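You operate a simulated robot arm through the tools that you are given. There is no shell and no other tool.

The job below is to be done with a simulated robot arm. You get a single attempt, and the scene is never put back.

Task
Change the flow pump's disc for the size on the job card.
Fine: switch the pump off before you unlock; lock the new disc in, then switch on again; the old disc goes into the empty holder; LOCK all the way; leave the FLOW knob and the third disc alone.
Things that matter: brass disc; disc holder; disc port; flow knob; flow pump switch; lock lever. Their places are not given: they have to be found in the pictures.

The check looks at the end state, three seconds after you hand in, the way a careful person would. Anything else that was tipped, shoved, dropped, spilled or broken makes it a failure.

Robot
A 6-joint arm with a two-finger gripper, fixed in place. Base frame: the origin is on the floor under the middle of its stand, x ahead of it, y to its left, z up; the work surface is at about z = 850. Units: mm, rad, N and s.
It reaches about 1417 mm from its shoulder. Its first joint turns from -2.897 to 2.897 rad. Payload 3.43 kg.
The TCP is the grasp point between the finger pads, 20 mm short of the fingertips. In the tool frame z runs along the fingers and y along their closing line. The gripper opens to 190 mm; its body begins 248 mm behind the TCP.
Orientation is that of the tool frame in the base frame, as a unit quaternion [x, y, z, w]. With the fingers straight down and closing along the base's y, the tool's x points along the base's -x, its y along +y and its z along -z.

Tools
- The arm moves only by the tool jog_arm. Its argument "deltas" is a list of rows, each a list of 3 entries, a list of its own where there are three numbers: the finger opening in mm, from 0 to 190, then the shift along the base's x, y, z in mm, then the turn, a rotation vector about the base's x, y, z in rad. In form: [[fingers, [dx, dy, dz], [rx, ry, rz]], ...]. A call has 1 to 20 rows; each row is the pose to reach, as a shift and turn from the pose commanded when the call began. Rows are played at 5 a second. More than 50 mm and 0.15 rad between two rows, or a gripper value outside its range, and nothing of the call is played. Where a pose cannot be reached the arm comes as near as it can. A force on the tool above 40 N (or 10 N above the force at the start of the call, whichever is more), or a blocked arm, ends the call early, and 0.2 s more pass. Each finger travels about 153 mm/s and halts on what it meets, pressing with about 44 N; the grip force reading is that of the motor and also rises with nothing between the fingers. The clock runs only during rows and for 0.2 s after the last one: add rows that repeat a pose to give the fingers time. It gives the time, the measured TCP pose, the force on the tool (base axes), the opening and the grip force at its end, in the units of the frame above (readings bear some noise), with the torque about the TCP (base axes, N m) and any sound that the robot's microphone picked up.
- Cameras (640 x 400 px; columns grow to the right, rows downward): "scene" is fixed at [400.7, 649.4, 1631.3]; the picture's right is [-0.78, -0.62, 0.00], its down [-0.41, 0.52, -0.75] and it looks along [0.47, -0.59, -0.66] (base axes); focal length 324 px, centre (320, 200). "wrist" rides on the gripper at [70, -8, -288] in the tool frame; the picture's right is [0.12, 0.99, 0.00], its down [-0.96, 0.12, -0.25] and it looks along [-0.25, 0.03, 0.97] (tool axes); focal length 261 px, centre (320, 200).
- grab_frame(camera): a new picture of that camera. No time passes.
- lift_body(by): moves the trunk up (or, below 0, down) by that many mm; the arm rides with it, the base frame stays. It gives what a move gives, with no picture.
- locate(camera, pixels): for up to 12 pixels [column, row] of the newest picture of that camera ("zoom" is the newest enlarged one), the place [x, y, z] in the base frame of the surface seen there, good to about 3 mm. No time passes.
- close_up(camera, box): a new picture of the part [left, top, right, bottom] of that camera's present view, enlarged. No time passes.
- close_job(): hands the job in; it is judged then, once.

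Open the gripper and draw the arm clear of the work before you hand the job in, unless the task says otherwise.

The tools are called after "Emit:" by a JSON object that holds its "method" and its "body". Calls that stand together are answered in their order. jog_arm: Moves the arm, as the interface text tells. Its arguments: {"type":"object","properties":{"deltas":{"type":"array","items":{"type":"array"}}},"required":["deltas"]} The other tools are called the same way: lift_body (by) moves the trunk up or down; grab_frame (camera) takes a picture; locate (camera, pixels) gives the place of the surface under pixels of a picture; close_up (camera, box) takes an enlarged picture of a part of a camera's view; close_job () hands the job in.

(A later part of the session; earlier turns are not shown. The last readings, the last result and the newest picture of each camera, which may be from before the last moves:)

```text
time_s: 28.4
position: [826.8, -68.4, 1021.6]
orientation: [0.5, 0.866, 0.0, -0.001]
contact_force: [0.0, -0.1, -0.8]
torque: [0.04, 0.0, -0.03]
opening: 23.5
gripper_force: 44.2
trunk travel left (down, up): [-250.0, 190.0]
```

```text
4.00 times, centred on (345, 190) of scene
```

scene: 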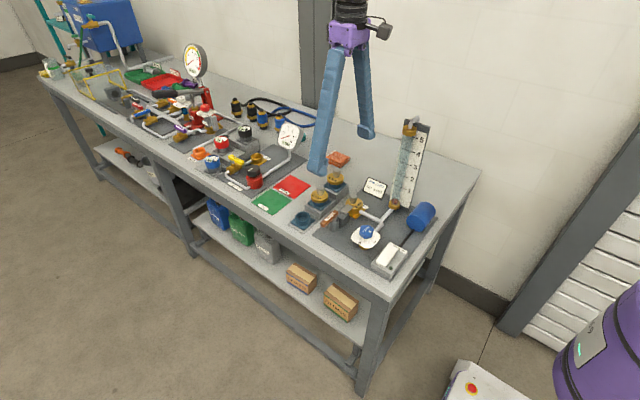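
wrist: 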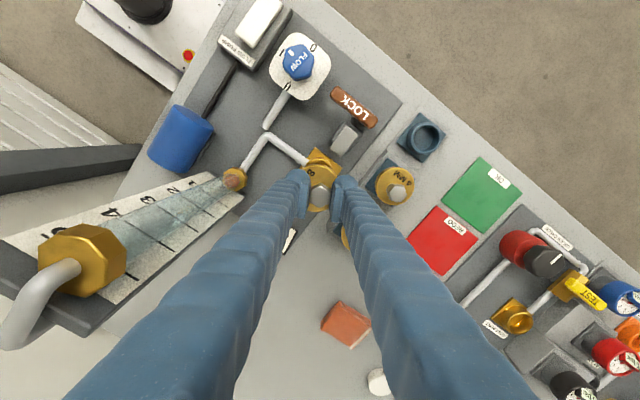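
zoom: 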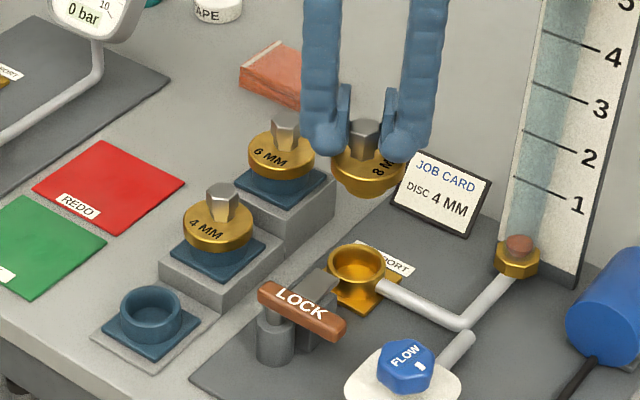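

The 8 MM disc is out; the port is an open cup. I compare the port rim and the empty holder rim with the locate tool.

Emit:
{"method": "close_up", "body": {"camera": "scene", "box": [305, 190, 385, 240]}}

Emit:
{"method": "close_up", "body": {"camera": "wrist", "box": [370, 90, 470, 180]}}

```text
8.00 times, centred on (345, 215) of scene
```

zoom: 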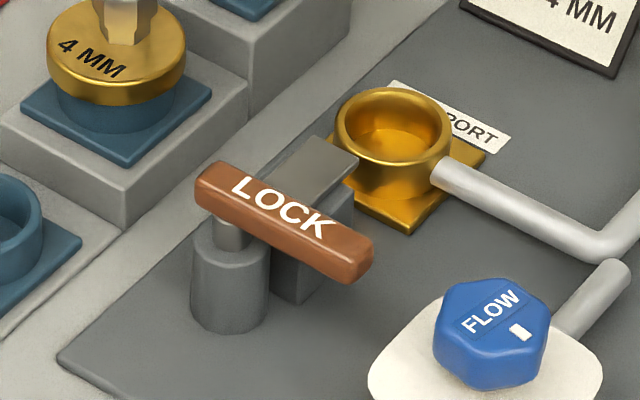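

```text
4.44 times, centred on (420, 135) of wrist
```

zoom: 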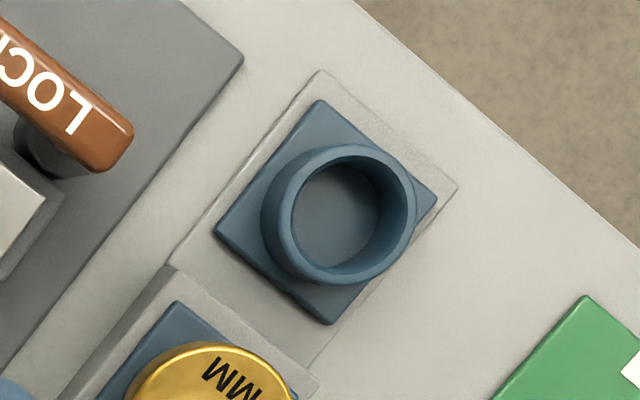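

I query rim points of the empty holder (wrist zoom).

Emit:
{"method": "locate", "body": {"camera": "zoom", "pixels": [[352, 152], [409, 200], [395, 250], [345, 277], [310, 268], [287, 225], [298, 180], [330, 215], [320, 103], [433, 200], [330, 320], [220, 232]]}}

Emit:
{"method": "close_up", "body": {"camera": "scene", "box": [280, 190, 360, 240]}}

```text
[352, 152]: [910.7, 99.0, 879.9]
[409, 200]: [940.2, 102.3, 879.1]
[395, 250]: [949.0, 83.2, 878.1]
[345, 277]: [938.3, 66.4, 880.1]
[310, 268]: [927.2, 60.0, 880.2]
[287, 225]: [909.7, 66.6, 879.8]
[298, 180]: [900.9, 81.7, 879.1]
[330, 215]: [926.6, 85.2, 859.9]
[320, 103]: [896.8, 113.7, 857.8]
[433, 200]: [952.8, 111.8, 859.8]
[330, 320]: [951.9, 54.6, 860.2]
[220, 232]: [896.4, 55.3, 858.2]
```

```text
8.00 times, centred on (320, 215) of scene
```

zoom: 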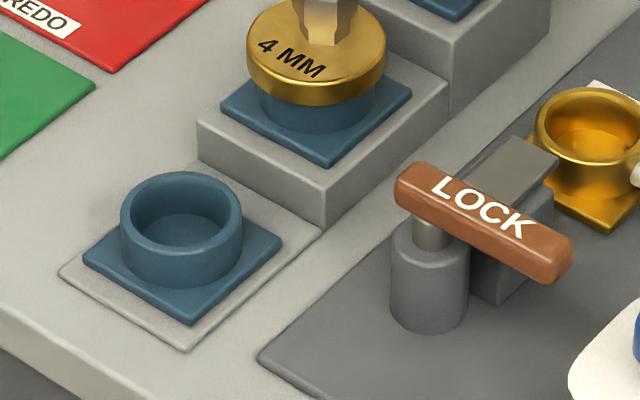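

The empty holder's centre is ≈(924.7, 83.5), rim z≈880. I carry the disc over it, slightly higher for clearance, then lower to 30 mm above seating.

Emit:
{"method": "jog_arm", "body": {"deltas": [[0, [0, 0, 20], [0, 0, 0]], [0, [20, 30, 25], [0, 0, 0]], [0, [42, 64, 25], [0, 0, 0]], [0, [66, 100, 25], [0, 0, 0]], [0, [88, 133, 25], [0, 0, 0]], [0, [98.7, 149.5, 25], [0, 0, 0]], [0, [98.7, 149.5, 0], [0, 0, 0]], [0, [98.7, 149.5, -30], [0, 0, 0]], [0, [98.7, 149.5, -55], [0, 0, 0]], [0, [98.7, 149.5, -65], [0, 0, 0]], [0, [98.7, 149.5, -65], [0, 0, 0]]]}}

Emit:
{"method": "grab_frame", "body": {"camera": "wrist"}}

Emit:
{"method": "close_up", "body": {"camera": "scene", "box": [270, 170, 370, 240]}}

```text
time_s: 30.8
position: [924.0, 83.7, 955.8]
orientation: [0.5, 0.866, 0.0, 0.0]
contact_force: [0.3, -0.1, -2.0]
torque: [0.0, 0.01, -0.01]
opening: 22.6
gripper_force: 44.7
trunk travel left (down, up): [-250.0, 190.0]
```

```text
taken
```

wrist: 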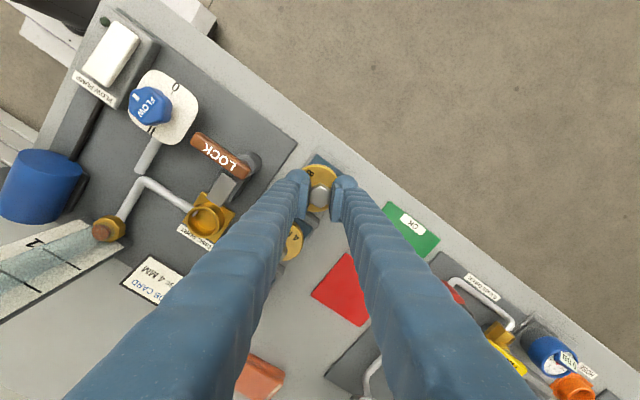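

```text
5.71 times, centred on (320, 205) of scene
```

zoom: 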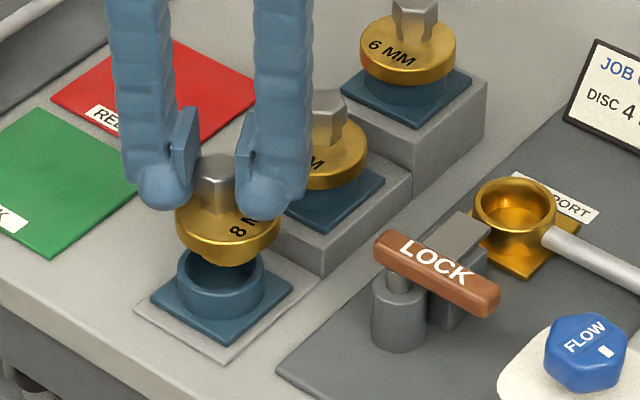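

I check alignment of disc over cup at higher zoom in both views.

Emit:
{"method": "close_up", "body": {"camera": "scene", "box": [285, 190, 325, 235]}}

Emit:
{"method": "close_up", "body": {"camera": "wrist", "box": [280, 140, 360, 230]}}

Emit:
{"method": "close_up", "body": {"camera": "wrist", "box": [175, 180, 255, 250]}}

```text
8.89 times, centred on (305, 212) of scene
```

zoom: 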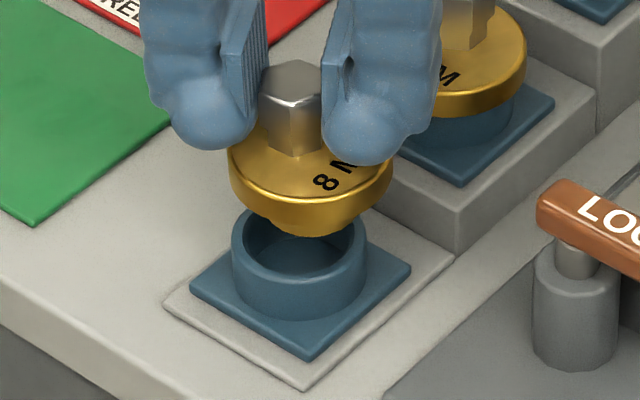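

```text
4.44 times, centred on (320, 185) of wrist
```

zoom: 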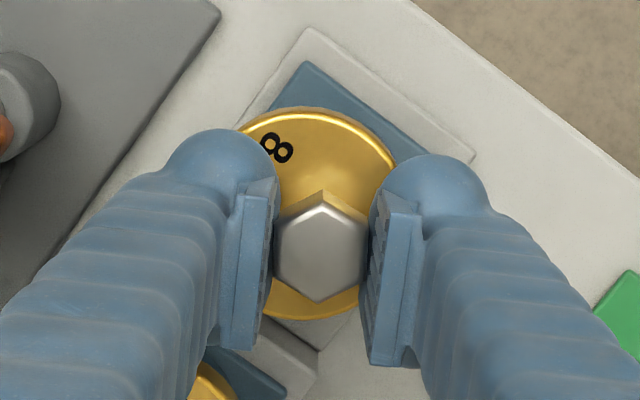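

```text
5.71 times, centred on (215, 215) of wrist
```

zoom: 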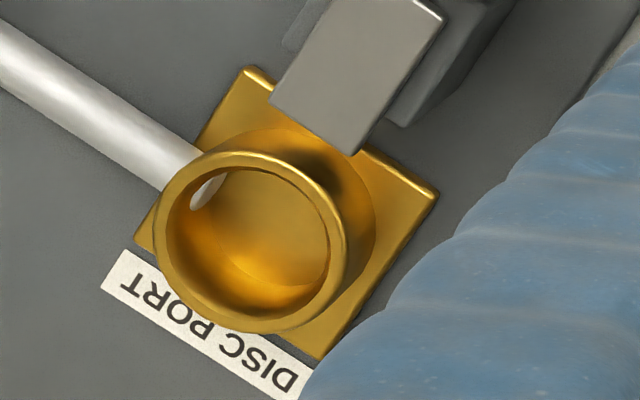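

The disc sits ~1.2 px right of the cup in the scene view: the hex knob is eccentric (offset away from the text side). I measure the port cup centre in the newest zoom to get that offset exactly.

Emit:
{"method": "locate", "body": {"camera": "zoom", "pixels": [[245, 157], [330, 210], [340, 260], [300, 315], [245, 328], [170, 265], [175, 200], [205, 170], [250, 75], [432, 195], [318, 352], [140, 240]]}}

Emit:
{"method": "close_up", "body": {"camera": "scene", "box": [335, 185, 375, 225]}}

```text
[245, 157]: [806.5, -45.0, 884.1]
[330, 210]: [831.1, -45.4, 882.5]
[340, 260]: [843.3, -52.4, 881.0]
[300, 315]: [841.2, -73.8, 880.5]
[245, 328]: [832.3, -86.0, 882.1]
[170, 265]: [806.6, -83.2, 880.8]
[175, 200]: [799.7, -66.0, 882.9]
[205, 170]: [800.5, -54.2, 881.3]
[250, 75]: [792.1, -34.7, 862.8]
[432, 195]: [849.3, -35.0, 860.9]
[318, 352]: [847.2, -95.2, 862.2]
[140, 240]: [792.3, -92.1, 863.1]
```

```text
10.00 times, centred on (355, 205) of scene
```

zoom: 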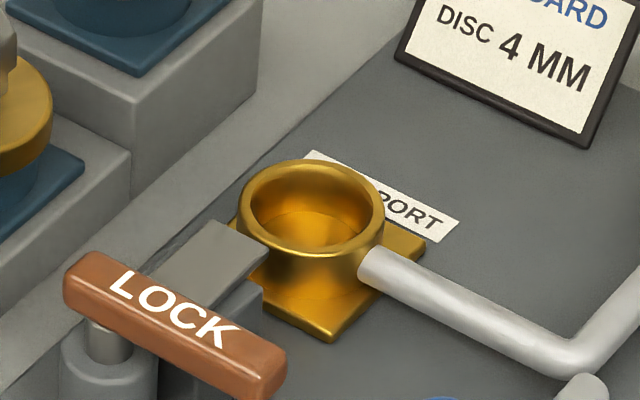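

Port centre ≈(820.8,-64.6), while the knob was gripped at (826,-66): eccentricity ≈5 mm toward +x. I correct the target by (+5.1,-1.3) and come down 12 mm to recheck.

Emit:
{"method": "jog_arm", "body": {"deltas": [[0, [5.1, -1.3, 0], [0, 0, 0]], [0, [5.1, -1.3, -12], [0, 0, 0]], [0, [5.1, -1.3, -12], [0, 0, 0]]]}}

Emit:
{"method": "close_up", "body": {"camera": "scene", "box": [288, 200, 320, 225]}}

Emit:
{"method": "close_up", "body": {"camera": "wrist", "box": [280, 140, 360, 230]}}

```text
time_s: 31.6
position: [930.3, 81.2, 944.8]
orientation: [0.5, 0.866, -0.001, 0.0]
contact_force: [0.2, -0.3, -1.8]
torque: [-0.03, -0.01, 0.03]
opening: 22.9
gripper_force: 44.1
trunk travel left (down, up): [-250.0, 190.0]
```

```text
16.00 times, centred on (304, 212) of scene
```

zoom: 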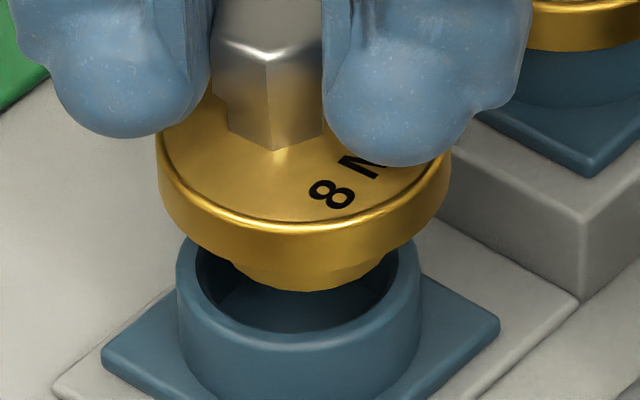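

```text
4.44 times, centred on (320, 185) of wrist
```

zoom: 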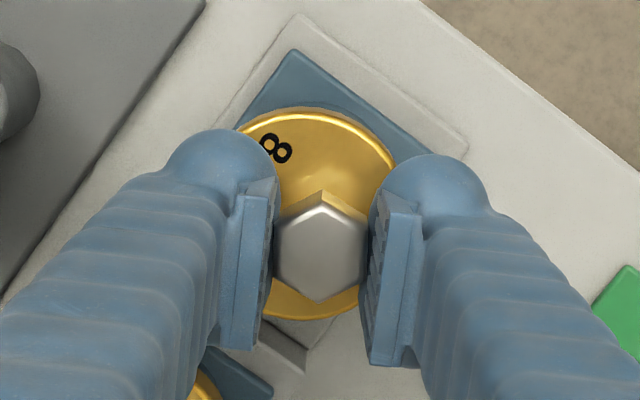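

Residual misalignment is about 1 mm; I nudge (+0.9,+0.9) and lower toward seating (expected TCP z≈919–920), watching force.

Emit:
{"method": "jog_arm", "body": {"deltas": [[0, [0.9, 0.9, 0], [0, 0, 0]], [0, [0.9, 0.9, -6], [0, 0, 0]], [0, [0.9, 0.9, -11], [0, 0, 0]], [0, [0.9, 0.9, -15], [0, 0, 0]], [0, [0.9, 0.9, -18], [0, 0, 0]], [0, [0.9, 0.9, -20], [0, 0, 0]], [0, [0.9, 0.9, -21.5], [0, 0, 0]]]}}

Emit:
{"method": "close_up", "body": {"camera": "scene", "box": [288, 200, 320, 225]}}

```text
time_s: 33.2
position: [930.4, 82.9, 923.7]
orientation: [0.499, 0.866, -0.001, 0.0]
contact_force: [0.6, -0.5, 1.0]
torque: [0.0, 0.02, -0.01]
opening: 22.7
gripper_force: 44.1
trunk travel left (down, up): [-250.0, 190.0]
```

```text
16.00 times, centred on (304, 212) of scene
```

zoom: 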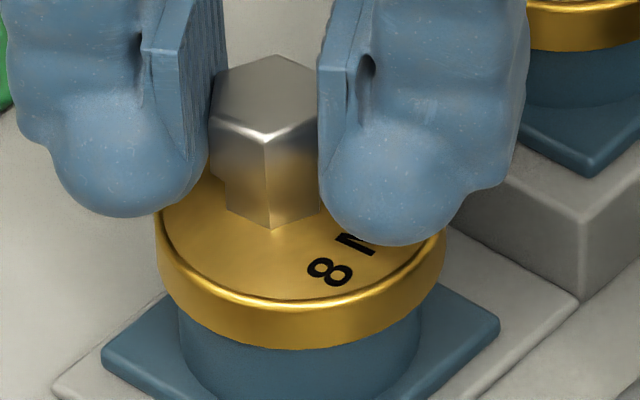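

The force has gone from -1.8 to +1.0 N at z≈923, so contact is near. I continue in 1 mm steps.

Emit:
{"method": "jog_arm", "body": {"deltas": [[0, [0, 0, -1], [0, 0, 0]], [0, [0, 0, -2], [0, 0, 0]]]}}

Emit:
{"method": "close_up", "body": {"camera": "scene", "box": [288, 200, 320, 225]}}

```text
time_s: 33.8
position: [930.2, 83.5, 921.1]
orientation: [0.5, 0.866, -0.001, 0.0]
contact_force: [0.0, 1.5, 0.7]
torque: [0.06, -0.01, -0.02]
opening: 22.8
gripper_force: 44.0
trunk travel left (down, up): [-250.0, 190.0]
```

```text
16.00 times, centred on (304, 212) of scene
```

zoom: 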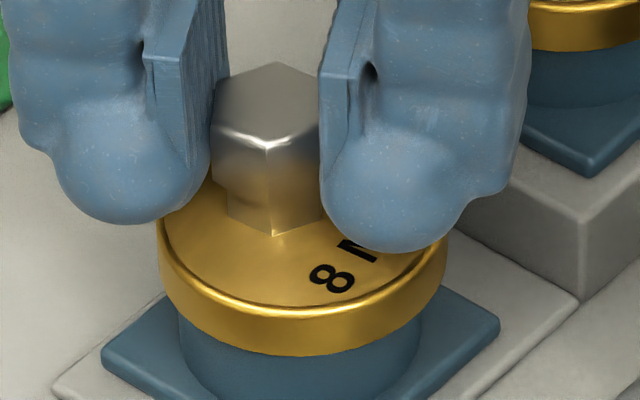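

The disc is still travelling down with little force; I lower further 1 mm at a time.

Emit:
{"method": "jog_arm", "body": {"deltas": [[0, [0, 0, -1], [0, 0, 0]], [0, [0, 0, -2], [0, 0, 0]], [0, [0, 0, -2], [0, 0, 0]]]}}

Emit:
{"method": "close_up", "body": {"camera": "scene", "box": [288, 200, 320, 225]}}

```text
time_s: 34.6
position: [930.8, 81.8, 919.9]
orientation: [0.5, 0.866, 0.001, 0.0]
contact_force: [-1.1, 1.3, 5.1]
torque: [0.0, 0.07, -0.05]
opening: 22.7
gripper_force: 43.3
trunk travel left (down, up): [-250.0, 190.0]
```

```text
16.00 times, centred on (304, 212) of scene
```

zoom: 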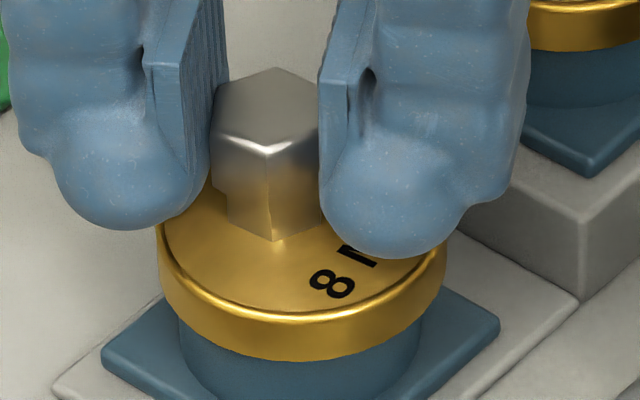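

Contact at z≈919 with 5 N upward. I release gently by opening to 32 mm and look at how the disc sits.

Emit:
{"method": "jog_arm", "body": {"deltas": [[24, [0, 0, 0], [0, 0, 0]], [28, [0, 0, 0], [0, 0, 0]], [34, [0, 0, 0], [0, 0, 0]], [34, [0, 0, 0], [0, 0, 0]]]}}

Emit:
{"method": "close_up", "body": {"camera": "scene", "box": [280, 180, 350, 230]}}

Emit:
{"method": "close_up", "body": {"camera": "wrist", "box": [260, 140, 380, 240]}}

```text
time_s: 35.6
position: [930.7, 82.3, 919.1]
orientation: [0.499, 0.867, -0.001, 0.0]
contact_force: [-0.1, 0.6, 0.2]
torque: [0.0, 0.0, -0.01]
opening: 33.9
gripper_force: 0.1
trunk travel left (down, up): [-250.0, 190.0]
```

```text
8.00 times, centred on (315, 205) of scene
```

zoom: 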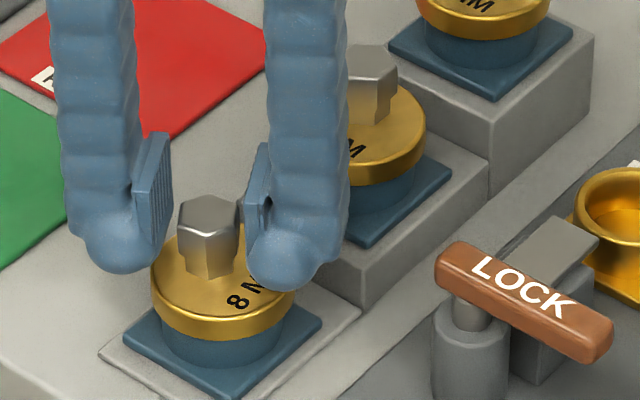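

```text
4.00 times, centred on (320, 190) of wrist
```

zoom: 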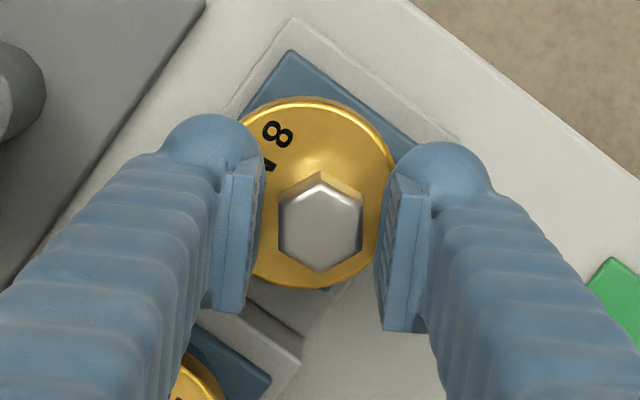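

The 8 MM disc sits level in the holder like the others. I raise straight up clear of it.

Emit:
{"method": "jog_arm", "body": {"deltas": [[34, [0, 0, 10], [0, 0, 0]], [34, [0, 0, 30], [0, 0, 0]], [34, [0, 0, 70], [0, 0, 0]], [34, [0, 0, 110], [0, 0, 0]], [34, [0, 0, 140], [0, 0, 0]], [34, [0, 0, 140], [0, 0, 0]]]}}

Emit:
{"method": "close_up", "body": {"camera": "scene", "box": [280, 170, 360, 230]}}

Emit:
{"method": "grab_frame", "body": {"camera": "wrist"}}

```text
time_s: 37.0
position: [929.4, 82.3, 1059.1]
orientation: [0.5, 0.866, 0.0, -0.001]
contact_force: [-0.5, -1.4, -0.7]
torque: [0.02, -0.01, -0.02]
opening: 34.1
gripper_force: 0.0
trunk travel left (down, up): [-250.0, 190.0]
```

```text
6.67 times, centred on (320, 200) of scene
```

zoom: 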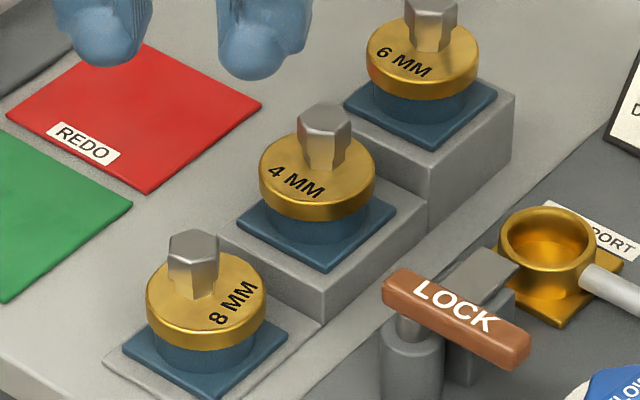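

```text
taken
```

wrist: 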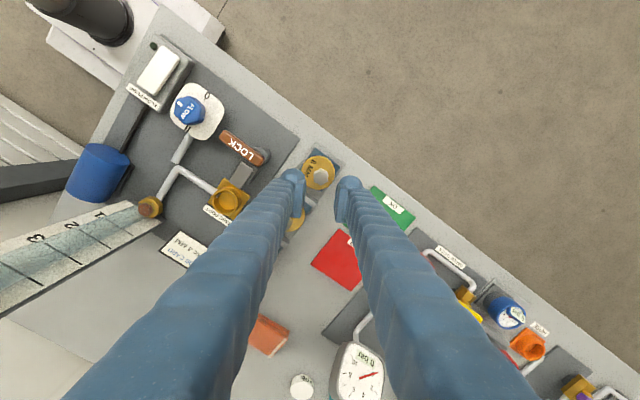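

The 8 MM disc is properly seated. I move above the 4 MM disc, turning to close along x, fingers opened wide to view it.

Emit:
{"method": "jog_arm", "body": {"deltas": [[60, [-2, -30, 0], [0, 0, -0.13]], [100, [-4, -60, 0], [0, 0, -0.26]], [140, [-6.7, -94.1, 0], [0, 0, -0.39]], [160, [-6.7, -94.1, 0], [0, 0, -0.5236]], [160, [-6.7, -94.1, 0], [0, 0, -0.5236]]]}}

Emit:
{"method": "grab_frame", "body": {"camera": "wrist"}}

Emit:
{"method": "close_up", "body": {"camera": "wrist", "box": [250, 140, 390, 240]}}

```text
time_s: 38.2
position: [923.8, -12.8, 1056.4]
orientation: [0.708, 0.707, 0.0, -0.001]
contact_force: [0.1, 0.3, -0.5]
torque: [-0.07, 0.01, 0.0]
opening: 160.1
gripper_force: 0.0
trunk travel left (down, up): [-250.0, 190.0]
```

```text
taken
```

wrist: 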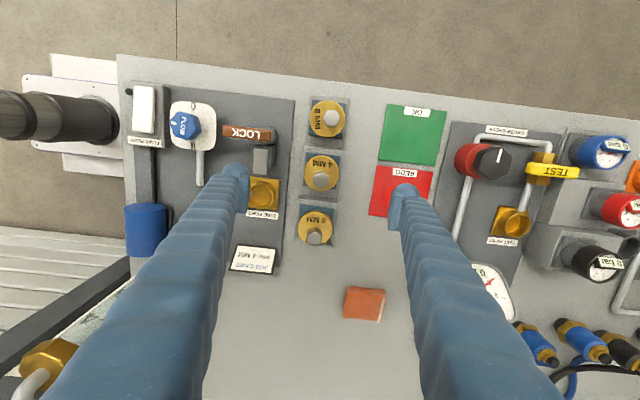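

```text
4.00 times, centred on (320, 190) of wrist
```

zoom: 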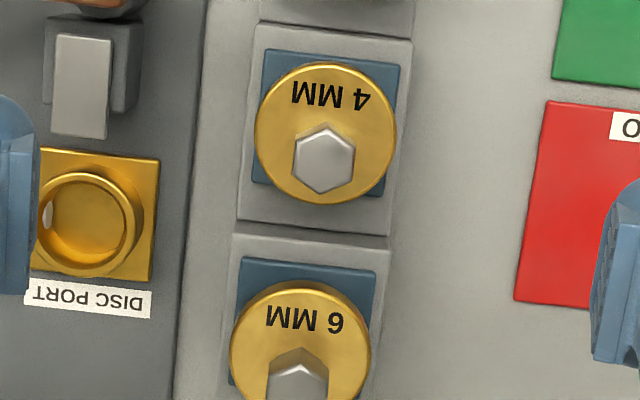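

The 4 MM hex has flats facing ±x. I measure the 4 MM disc, knob, and the port cup from this view.

Emit:
{"method": "locate", "body": {"camera": "zoom", "pixels": [[325, 160], [298, 147], [297, 175], [324, 188], [350, 175], [352, 147], [259, 130], [392, 132], [322, 200], [290, 75], [365, 75], [326, 130]]}}

Emit:
{"method": "locate", "body": {"camera": "zoom", "pixels": [[88, 177], [130, 205], [132, 240], [100, 272], [65, 270], [42, 235], [45, 200], [85, 220], [157, 160], [150, 278], [268, 52], [398, 68]]}}

```text
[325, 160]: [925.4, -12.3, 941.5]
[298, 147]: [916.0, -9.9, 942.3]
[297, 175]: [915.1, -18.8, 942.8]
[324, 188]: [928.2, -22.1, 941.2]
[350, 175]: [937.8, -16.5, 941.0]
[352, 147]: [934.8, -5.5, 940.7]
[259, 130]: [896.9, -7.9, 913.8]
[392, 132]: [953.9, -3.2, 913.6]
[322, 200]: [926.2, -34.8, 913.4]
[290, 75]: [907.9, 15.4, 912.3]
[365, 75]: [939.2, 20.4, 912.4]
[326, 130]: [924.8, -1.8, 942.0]
```

```text
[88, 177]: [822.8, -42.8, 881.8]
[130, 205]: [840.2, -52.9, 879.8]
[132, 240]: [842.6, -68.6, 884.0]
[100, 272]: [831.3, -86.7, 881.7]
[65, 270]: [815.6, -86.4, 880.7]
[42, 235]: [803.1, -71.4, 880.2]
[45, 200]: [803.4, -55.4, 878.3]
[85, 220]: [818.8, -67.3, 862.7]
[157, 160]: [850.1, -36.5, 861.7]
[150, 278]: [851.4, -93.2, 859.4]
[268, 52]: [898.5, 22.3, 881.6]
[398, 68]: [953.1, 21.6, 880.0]
```

4 MM knob centre ≈(925.8,-12.2), top ≈942; its disc centre ≈(925.5,-6.4), i.e. knob offset 6 mm toward -y. I set 46 mm opening, correct position and descend to grasp height z≈940.

Emit:
{"method": "jog_arm", "body": {"deltas": [[110, [1.8, -1.2, 0], [0, 0, 0]], [60, [1.8, -1.2, 0], [0, 0, 0]], [46, [1.8, -1.2, 0], [0, 0, 0]], [46, [1.8, -1.2, -40], [0, 0, 0]], [46, [1.8, -1.2, -75], [0, 0, 0]], [46, [1.8, -1.2, -95], [0, 0, 0]], [46, [1.8, -1.2, -110], [0, 0, 0]], [46, [1.8, -1.2, -118.9], [0, 0, 0]], [46, [1.8, -1.2, -118.9], [0, 0, 0]]]}}

Emit:
{"method": "close_up", "body": {"camera": "wrist", "box": [260, 150, 380, 250]}}

Emit:
{"method": "close_up", "body": {"camera": "scene", "box": [285, 165, 365, 225]}}

```text
time_s: 40.2
position: [926.4, -14.3, 939.3]
orientation: [0.707, 0.707, -0.001, -0.001]
contact_force: [0.1, -0.5, 1.2]
torque: [0.0, 0.0, -0.03]
opening: 46.4
gripper_force: 0.1
trunk travel left (down, up): [-250.0, 190.0]
```

```text
4.00 times, centred on (320, 200) of wrist
```

zoom: 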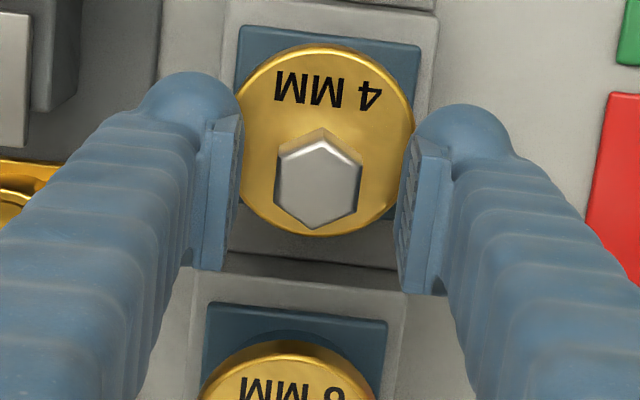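

```text
6.67 times, centred on (325, 195) of scene
```

zoom: 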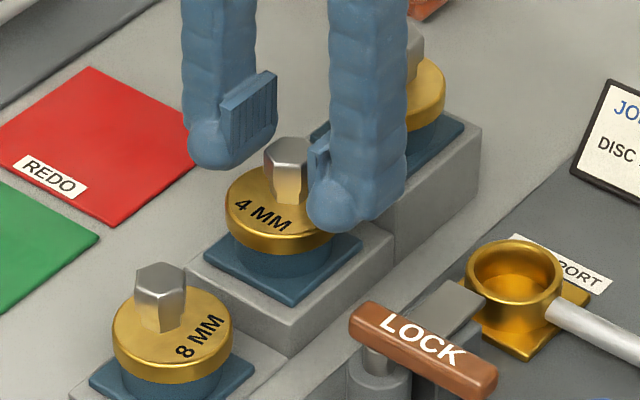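

The knob is centred between the pads, flats parallel. I close on it.

Emit:
{"method": "jog_arm", "body": {"deltas": [[34, [0, 0, 0], [0, 0, 0]], [26, [0, 0, 0], [0, 0, 0]], [20, [0, 0, 0], [0, 0, 0]], [10, [0, 0, 0], [0, 0, 0]], [0, [0, 0, 0], [0, 0, 0]], [0, [0, 0, 0], [0, 0, 0]]]}}

Emit:
{"method": "close_up", "body": {"camera": "wrist", "box": [260, 150, 380, 250]}}

```text
time_s: 41.6
position: [925.1, -14.7, 939.4]
orientation: [0.707, 0.707, -0.001, -0.001]
contact_force: [-0.5, -1.0, -0.8]
torque: [-0.01, -0.01, -0.02]
opening: 24.4
gripper_force: 43.7
trunk travel left (down, up): [-250.0, 190.0]
```

```text
4.00 times, centred on (320, 200) of wrist
```

zoom: 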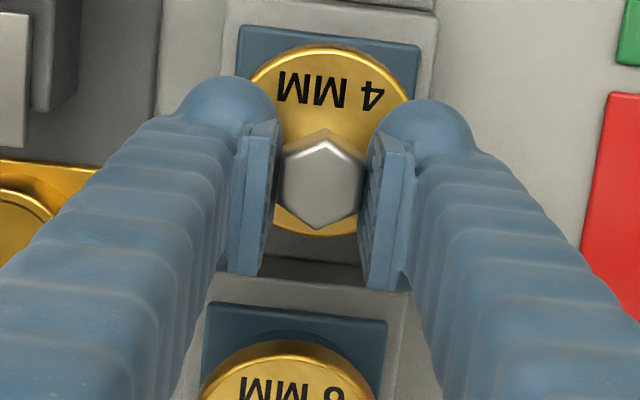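

Gripped (24.4 mm, 44 N). I lift straight up slowly.

Emit:
{"method": "jog_arm", "body": {"deltas": [[0, [0, 0, 5], [0, 0, 0]], [0, [0, 0, 10], [0, 0, 0]], [0, [0, 0, 20], [0, 0, 0]], [0, [0, 0, 35], [0, 0, 0]], [0, [0, 0, 55], [0, 0, 0]], [0, [0, 0, 80], [0, 0, 0]], [0, [0, 0, 80], [0, 0, 0]]]}}

Emit:
{"method": "close_up", "body": {"camera": "scene", "box": [280, 140, 380, 230]}}

Emit:
{"method": "grab_frame", "body": {"camera": "wrist"}}

```text
time_s: 43.2
position: [925.7, -13.1, 1020.2]
orientation: [0.707, 0.708, -0.001, -0.001]
contact_force: [-0.5, -0.1, -0.8]
torque: [-0.03, 0.0, 0.01]
opening: 24.2
gripper_force: 44.0
trunk travel left (down, up): [-250.0, 190.0]
```

```text
4.44 times, centred on (330, 185) of scene
```

zoom: 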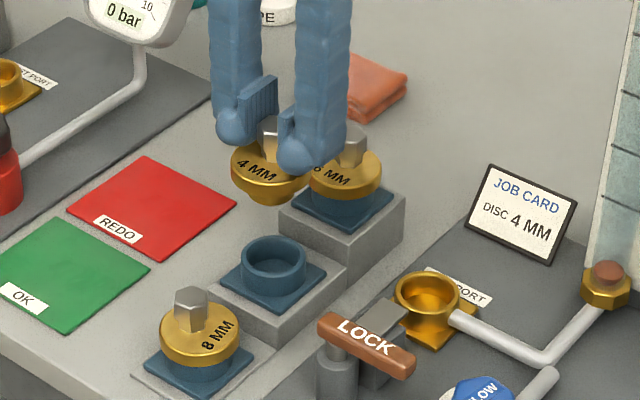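

```text
taken
```

wrist: 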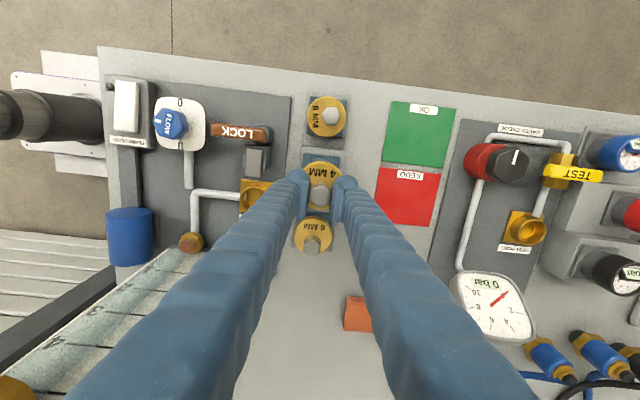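

The 4 MM disc is out, the pump port is empty at scene zoom (428,295). I carry the disc to the port and stop 30 mm above seating.

Emit:
{"method": "jog_arm", "body": {"deltas": [[0, [-30, -17, 5], [0, 0, 0]], [0, [-65, -36, 5], [0, 0, 0]], [0, [-95, -53, 5], [0, 0, 0]], [0, [-104.7, -58.5, 5], [0, 0, 0]], [0, [-104.7, -58.5, -25], [0, 0, 0]], [0, [-104.7, -58.5, -55], [0, 0, 0]], [0, [-104.7, -58.5, -70], [0, 0, 0]], [0, [-104.7, -58.5, -70], [0, 0, 0]]]}}

Emit:
{"method": "grab_frame", "body": {"camera": "scene"}}

Emit:
{"method": "close_up", "body": {"camera": "scene", "box": [334, 185, 374, 217]}}

Emit:
{"method": "close_up", "body": {"camera": "wrist", "box": [270, 140, 370, 230]}}

```text
time_s: 45.0
position: [821.4, -69.1, 951.4]
orientation: [0.707, 0.707, 0.0, -0.001]
contact_force: [-0.1, -0.6, -1.6]
torque: [-0.01, -0.03, -0.01]
opening: 24.2
gripper_force: 43.9
trunk travel left (down, up): [-250.0, 190.0]
```

```text
taken
```

scene: 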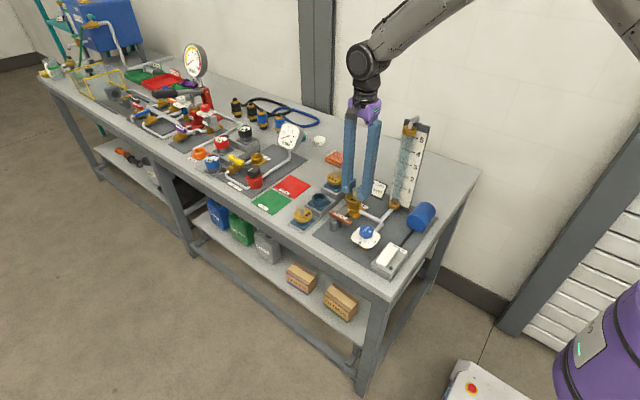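

```text
12.50 times, centred on (354, 201) of scene
```

zoom: 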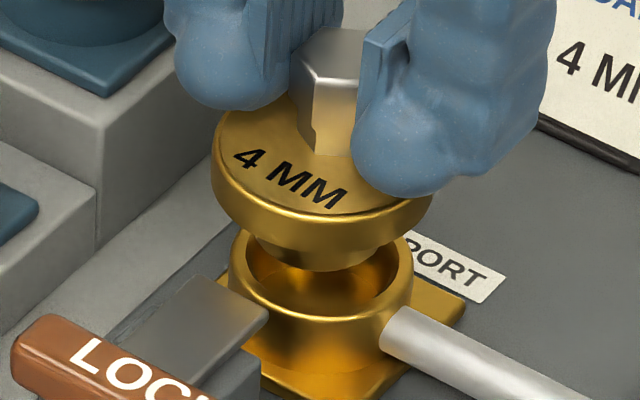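

```text
4.44 times, centred on (320, 185) of wrist
```

zoom: 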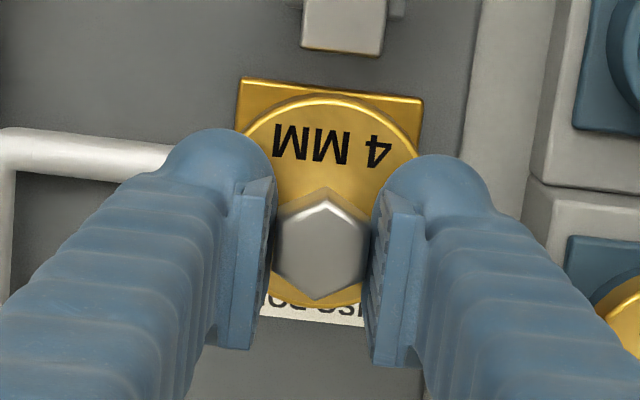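

I use the locate tool on this wrist zoom for the disc rim and the port flange, to check the alignment exactly.

Emit:
{"method": "locate", "body": {"camera": "zoom", "pixels": [[249, 83], [420, 102], [335, 92], [290, 120], [380, 115], [410, 140], [330, 105], [340, 302], [322, 248], [300, 292], [365, 295], [255, 140]]}}

Emit:
{"method": "close_up", "body": {"camera": "scene", "box": [340, 190, 370, 214]}}

```text
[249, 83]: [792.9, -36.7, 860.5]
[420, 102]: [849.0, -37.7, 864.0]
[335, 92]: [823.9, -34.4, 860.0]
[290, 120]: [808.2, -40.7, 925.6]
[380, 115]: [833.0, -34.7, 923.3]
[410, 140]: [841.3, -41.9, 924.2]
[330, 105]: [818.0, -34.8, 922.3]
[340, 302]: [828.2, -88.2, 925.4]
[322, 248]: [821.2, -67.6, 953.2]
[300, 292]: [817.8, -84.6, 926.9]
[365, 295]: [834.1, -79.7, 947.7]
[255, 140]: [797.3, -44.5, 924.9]
```

```text
16.00 times, centred on (355, 202) of scene
```

zoom: 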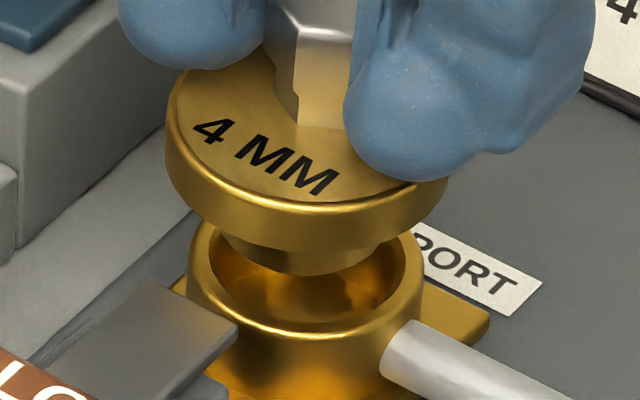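

The locate results put the disc centre at (820.4,-61.5) and the port centre at about (821,-64.3); the scene view agrees that it is ~2 mm left. I shift (+0.2,-2.8), lower 12 mm, and recheck.

Emit:
{"method": "jog_arm", "body": {"deltas": [[0, [0.2, -2.8, 0], [0, 0, 0]], [0, [0.2, -2.8, -6], [0, 0, 0]], [0, [0.2, -2.8, -12], [0, 0, 0]], [0, [0.2, -2.8, -12], [0, 0, 0]]]}}

Emit:
{"method": "close_up", "body": {"camera": "wrist", "box": [270, 140, 370, 230]}}

Emit:
{"method": "close_up", "body": {"camera": "scene", "box": [340, 190, 370, 214]}}

```text
time_s: 46.0
position: [820.4, -73.4, 939.3]
orientation: [0.707, 0.707, -0.001, -0.001]
contact_force: [-0.1, 0.4, -1.3]
torque: [0.0, 0.01, 0.01]
opening: 24.5
gripper_force: 44.4
trunk travel left (down, up): [-250.0, 190.0]
```

```text
4.44 times, centred on (320, 185) of wrist
```

zoom: 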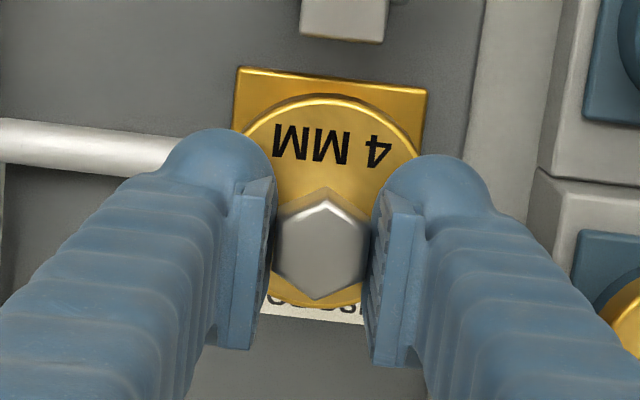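

```text
16.00 times, centred on (355, 202) of scene
```

zoom: 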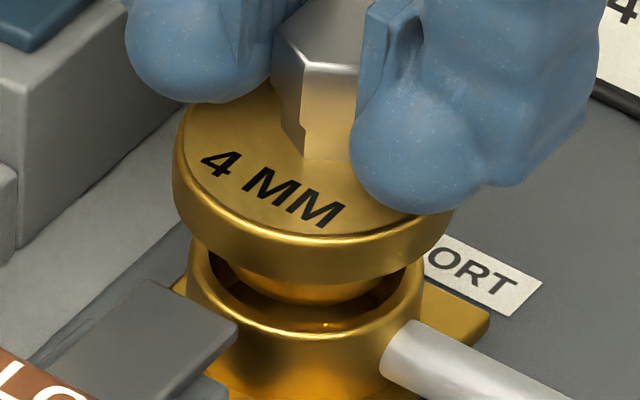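

In the scene view the disc (centre u≈313) now matches the expected position over the cup (305 + 8). I check the other axis by locating again in the wrist view.

Emit:
{"method": "close_up", "body": {"camera": "wrist", "box": [270, 140, 370, 230]}}

Emit:
{"method": "locate", "body": {"camera": "zoom", "pixels": [[240, 71], [421, 92], [332, 79], [290, 118], [380, 115], [410, 140], [330, 105], [340, 302], [322, 248], [300, 292], [255, 140], [330, 100]]}}

```text
4.44 times, centred on (320, 185) of wrist
```

zoom: 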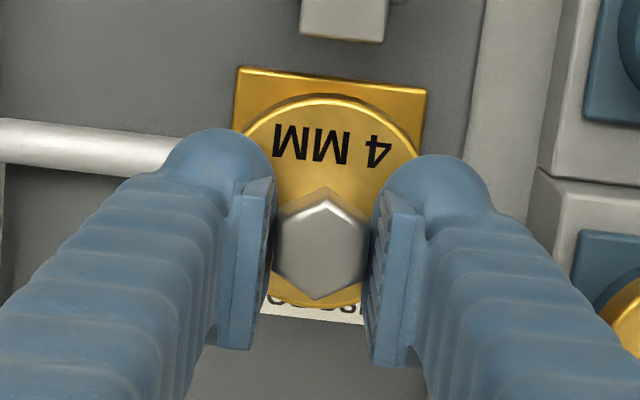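

```text
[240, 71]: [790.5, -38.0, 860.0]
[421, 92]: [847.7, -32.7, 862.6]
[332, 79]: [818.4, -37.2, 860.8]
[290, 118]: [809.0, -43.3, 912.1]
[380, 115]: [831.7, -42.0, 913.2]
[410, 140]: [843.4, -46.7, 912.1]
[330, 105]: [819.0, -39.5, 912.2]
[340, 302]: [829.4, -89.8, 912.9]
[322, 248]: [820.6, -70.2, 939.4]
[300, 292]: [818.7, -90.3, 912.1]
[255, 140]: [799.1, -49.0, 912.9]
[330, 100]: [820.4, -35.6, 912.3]
```

The disc centre ≈(821,-65) now coincides with the port centre. I lower toward the seat (expected z≈921) watching the force.

Emit:
{"method": "jog_arm", "body": {"deltas": [[0, [0, 0, -4], [0, 0, 0]], [0, [0, 0, -8], [0, 0, 0]], [0, [0, 0, -11], [0, 0, 0]], [0, [0, 0, -13], [0, 0, 0]], [0, [0, 0, -14.5], [0, 0, 0]]]}}

Emit:
{"method": "close_up", "body": {"camera": "scene", "box": [340, 190, 370, 214]}}

```text
time_s: 47.2
position: [821.6, -74.0, 923.4]
orientation: [0.707, 0.707, 0.0, -0.001]
contact_force: [-0.9, 0.8, -1.2]
torque: [0.01, 0.05, -0.01]
opening: 24.3
gripper_force: 44.2
trunk travel left (down, up): [-250.0, 190.0]
```

```text
16.00 times, centred on (355, 202) of scene
```

zoom: 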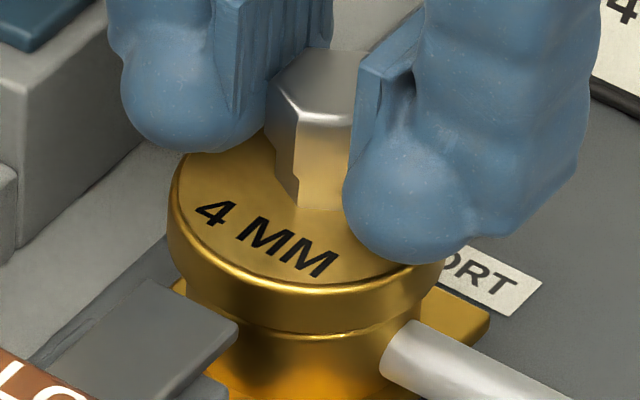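

Almost seated with no notable force. I continue down in 1 mm steps.

Emit:
{"method": "jog_arm", "body": {"deltas": [[0, [0, 0, -1], [0, 0, 0]], [0, [0, 0, -2], [0, 0, 0]], [0, [0, 0, -2], [0, 0, 0]]]}}

Emit:
{"method": "close_up", "body": {"camera": "scene", "box": [340, 190, 370, 214]}}

```text
time_s: 48.0
position: [822.1, -73.7, 921.0]
orientation: [0.707, 0.707, -0.001, -0.001]
contact_force: [-2.2, 2.5, -0.7]
torque: [0.07, 0.06, 0.05]
opening: 24.4
gripper_force: 44.3
trunk travel left (down, up): [-250.0, 190.0]
```

```text
16.00 times, centred on (355, 202) of scene
```

zoom: 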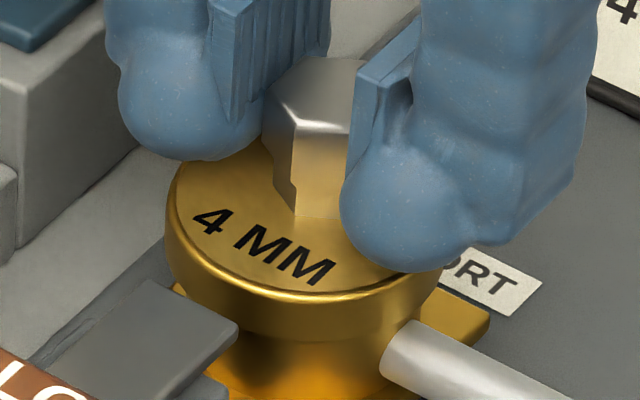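

Small side force (-2.2, +2.5 N) shows the cup centring the disc; I ease (-0.7,+0.8) and go down further.

Emit:
{"method": "jog_arm", "body": {"deltas": [[0, [-0.7, 0.8, 0], [0, 0, 0]], [0, [-0.7, 0.8, -1], [0, 0, 0]], [0, [-0.7, 0.8, -2], [0, 0, 0]], [0, [-0.7, 0.8, -2], [0, 0, 0]]]}}

Emit:
{"method": "close_up", "body": {"camera": "scene", "box": [340, 190, 370, 214]}}

```text
time_s: 49.0
position: [820.4, -72.3, 921.2]
orientation: [0.707, 0.707, -0.001, 0.0]
contact_force: [1.2, -0.5, 2.5]
torque: [0.01, -0.13, -0.05]
opening: 24.3
gripper_force: 43.7
trunk travel left (down, up): [-250.0, 190.0]
```

```text
16.00 times, centred on (355, 202) of scene
```

zoom: 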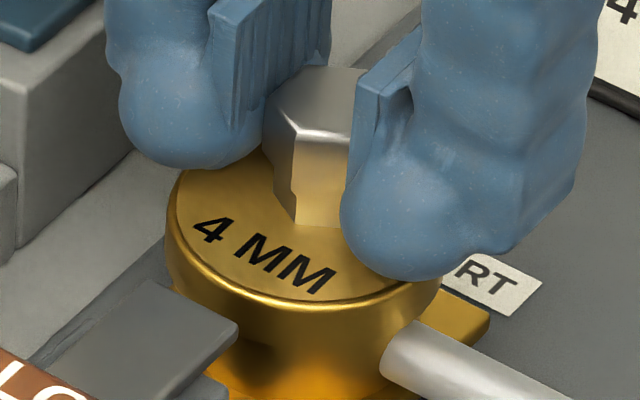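

I check the disc's top height against the original seating (z≈895.5).

Emit:
{"method": "locate", "body": {"camera": "zoom", "pixels": [[195, 200], [230, 260], [290, 285], [250, 200], [220, 190], [200, 330], [320, 345], [190, 285]]}}

Emit:
{"method": "close_up", "body": {"camera": "wrist", "box": [270, 140, 370, 230]}}

```text
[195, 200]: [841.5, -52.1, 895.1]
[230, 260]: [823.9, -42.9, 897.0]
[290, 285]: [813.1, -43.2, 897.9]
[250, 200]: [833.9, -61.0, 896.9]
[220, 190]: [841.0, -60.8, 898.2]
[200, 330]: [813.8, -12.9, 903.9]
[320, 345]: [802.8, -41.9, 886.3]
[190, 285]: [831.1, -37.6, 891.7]
```

```text
4.44 times, centred on (320, 185) of wrist
```

zoom: 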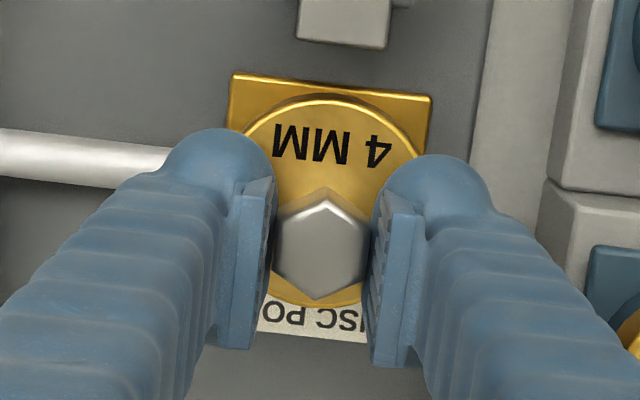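

Disc top reads ≈897, about 1 mm above the original. I press 1 mm more.

Emit:
{"method": "jog_arm", "body": {"deltas": [[0, [0, 0, -0.7], [0, 0, 0]], [0, [0, 0, -1.4], [0, 0, 0]], [0, [0, 0, -1.4], [0, 0, 0]]]}}

Emit:
{"method": "close_up", "body": {"camera": "scene", "box": [340, 190, 370, 214]}}

```text
time_s: 49.8
position: [820.2, -72.9, 920.3]
orientation: [0.707, 0.707, 0.0, 0.001]
contact_force: [-0.1, 0.5, 14.4]
torque: [0.03, 0.05, -0.02]
opening: 24.2
gripper_force: 44.4
trunk travel left (down, up): [-250.0, 190.0]
```

```text
16.00 times, centred on (355, 202) of scene
```

zoom: 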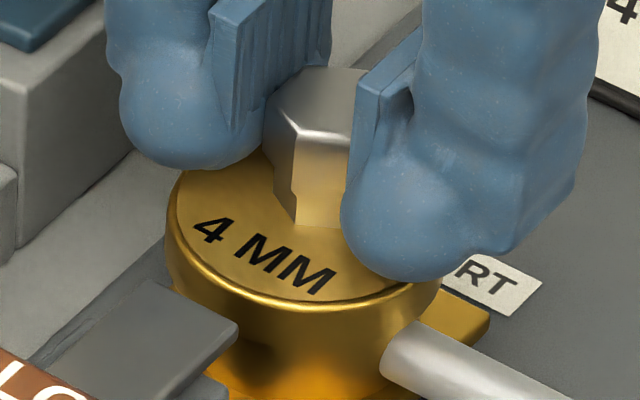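

14 N with no further motion: seated. I relieve the pressure, open to 34 mm and look.

Emit:
{"method": "jog_arm", "body": {"deltas": [[0, [0, 0, 1.4], [0, 0, 0]], [26, [0, 0, 1.4], [0, 0, 0]], [30, [0, 0, 1.4], [0, 0, 0]], [36, [0, 0, 1.4], [0, 0, 0]], [36, [0, 0, 1.4], [0, 0, 0]]]}}

Emit:
{"method": "close_up", "body": {"camera": "scene", "box": [335, 180, 375, 214]}}

Emit:
{"method": "close_up", "body": {"camera": "wrist", "box": [260, 140, 380, 240]}}

```text
time_s: 51.0
position: [819.8, -73.0, 920.0]
orientation: [0.707, 0.707, -0.001, -0.001]
contact_force: [-0.3, -0.2, 0.1]
torque: [-0.01, -0.01, -0.02]
opening: 35.9
gripper_force: 0.0
trunk travel left (down, up): [-250.0, 190.0]
```

```text
11.76 times, centred on (355, 197) of scene
```

zoom: 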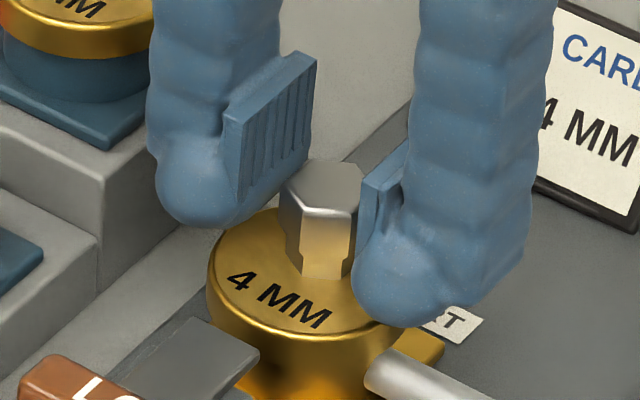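

```text
4.00 times, centred on (320, 190) of wrist
```

zoom: 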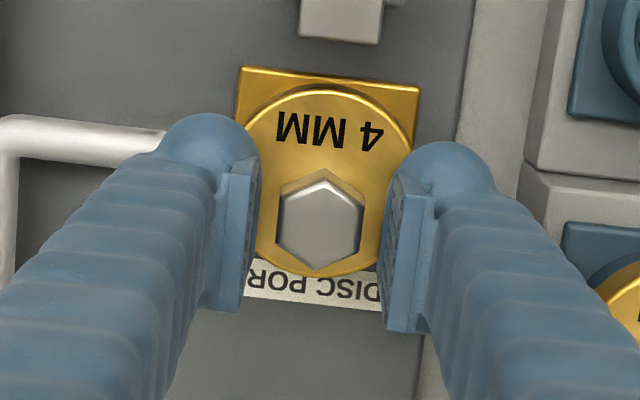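

The 4 MM disc is level in the port. I raise straight up, then turn back (+90°) and move above the lever, which points along -x at y≈43.

Emit:
{"method": "jog_arm", "body": {"deltas": [[36, [0, 0, 10], [0, 0, 0]], [36, [0, 0, 30], [0, 0, 0]], [40, [0, 0, 60], [0, 0, 0]], [40, [0, 0, 100], [0, 0, 0]], [40, [-5, 15, 110], [0, 0, 0.14]], [40, [-10, 30, 110], [0, 0, 0.28]], [40, [-15, 45, 110], [0, 0, 0.42]], [40, [-20, 60, 110], [0, 0, 0.56]], [40, [-25, 75, 110], [0, 0, 0.7]], [40, [-30, 90, 110], [0, 0, 0.84]], [40, [-35, 100, 110], [0, 0, 0.98]], [40, [-40, 110, 110], [0, 0, 1.12]], [40, [-42.6, 115.7, 110], [0, 0, 1.26]], [40, [-42.6, 115.7, 110], [0, 0, 1.4]], [40, [-42.6, 115.7, 110], [0, 0, 1.5708]], [40, [-42.6, 115.7, 110], [0, 0, 1.5708]]]}}

Emit:
{"method": "grab_frame", "body": {"camera": "wrist"}}

Emit:
{"method": "close_up", "body": {"camera": "scene", "box": [285, 165, 395, 245]}}

```text
refused: row 15 steps farther than a row can; nothing moved
```

```text
taken
```

wrist: 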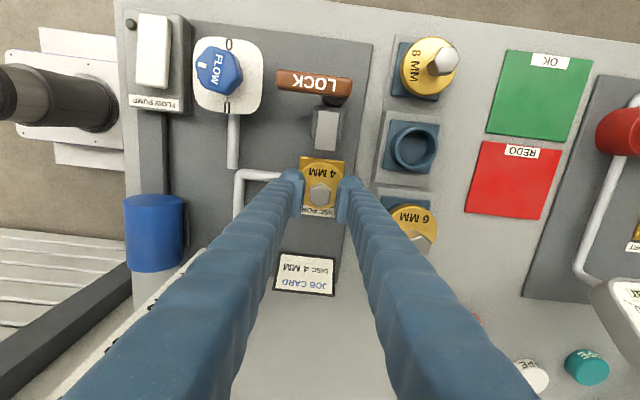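

```text
5.00 times, centred on (340, 205) of scene
```

zoom: 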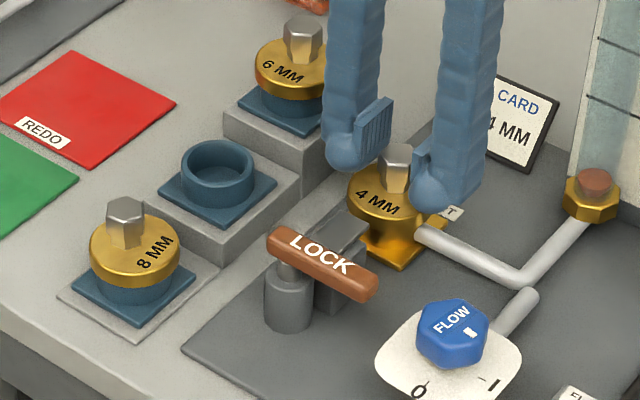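

The call was refused because one row turned too far (0.17 rad); nothing moved. I resend it with an extra row.

Emit:
{"method": "jog_arm", "body": {"deltas": [[36, [0, 0, 10], [0, 0, 0]], [36, [0, 0, 30], [0, 0, 0]], [40, [0, 0, 60], [0, 0, 0]], [40, [0, 0, 100], [0, 0, 0]], [40, [-5, 15, 110], [0, 0, 0.14]], [40, [-10, 30, 110], [0, 0, 0.28]], [40, [-15, 45, 110], [0, 0, 0.42]], [40, [-20, 60, 110], [0, 0, 0.56]], [40, [-25, 75, 110], [0, 0, 0.7]], [40, [-30, 90, 110], [0, 0, 0.84]], [40, [-35, 100, 110], [0, 0, 0.98]], [40, [-40, 110, 110], [0, 0, 1.12]], [40, [-42.6, 115.7, 110], [0, 0, 1.26]], [40, [-42.6, 115.7, 110], [0, 0, 1.4]], [40, [-42.6, 115.7, 110], [0, 0, 1.5]], [40, [-42.6, 115.7, 110], [0, 0, 1.5708]], [40, [-42.6, 115.7, 110], [0, 0, 1.5708]]]}}

Emit:
{"method": "grab_frame", "body": {"camera": "wrist"}}

Emit:
{"method": "close_up", "body": {"camera": "scene", "box": [285, 165, 395, 245]}}

```text
time_s: 54.6
position: [777.8, 42.8, 1029.8]
orientation: [0.0, 1.0, 0.0, -0.001]
contact_force: [0.0, -0.4, 0.2]
torque: [0.02, 0.05, 0.01]
opening: 40.2
gripper_force: 0.2
trunk travel left (down, up): [-250.0, 190.0]
```

```text
taken
```

wrist: 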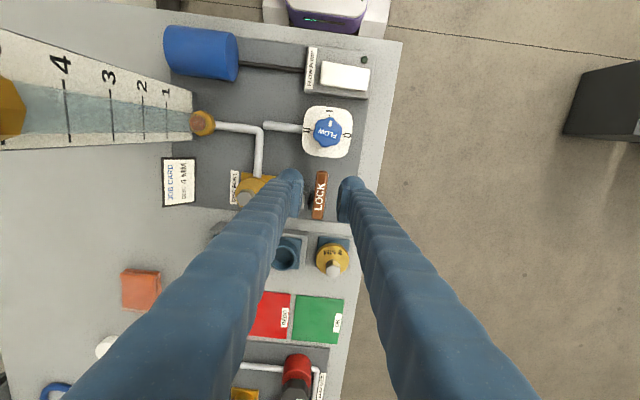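

```text
5.00 times, centred on (340, 205) of scene
```

zoom: 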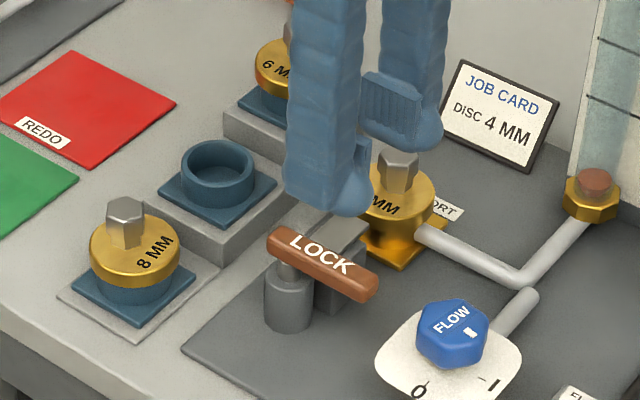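

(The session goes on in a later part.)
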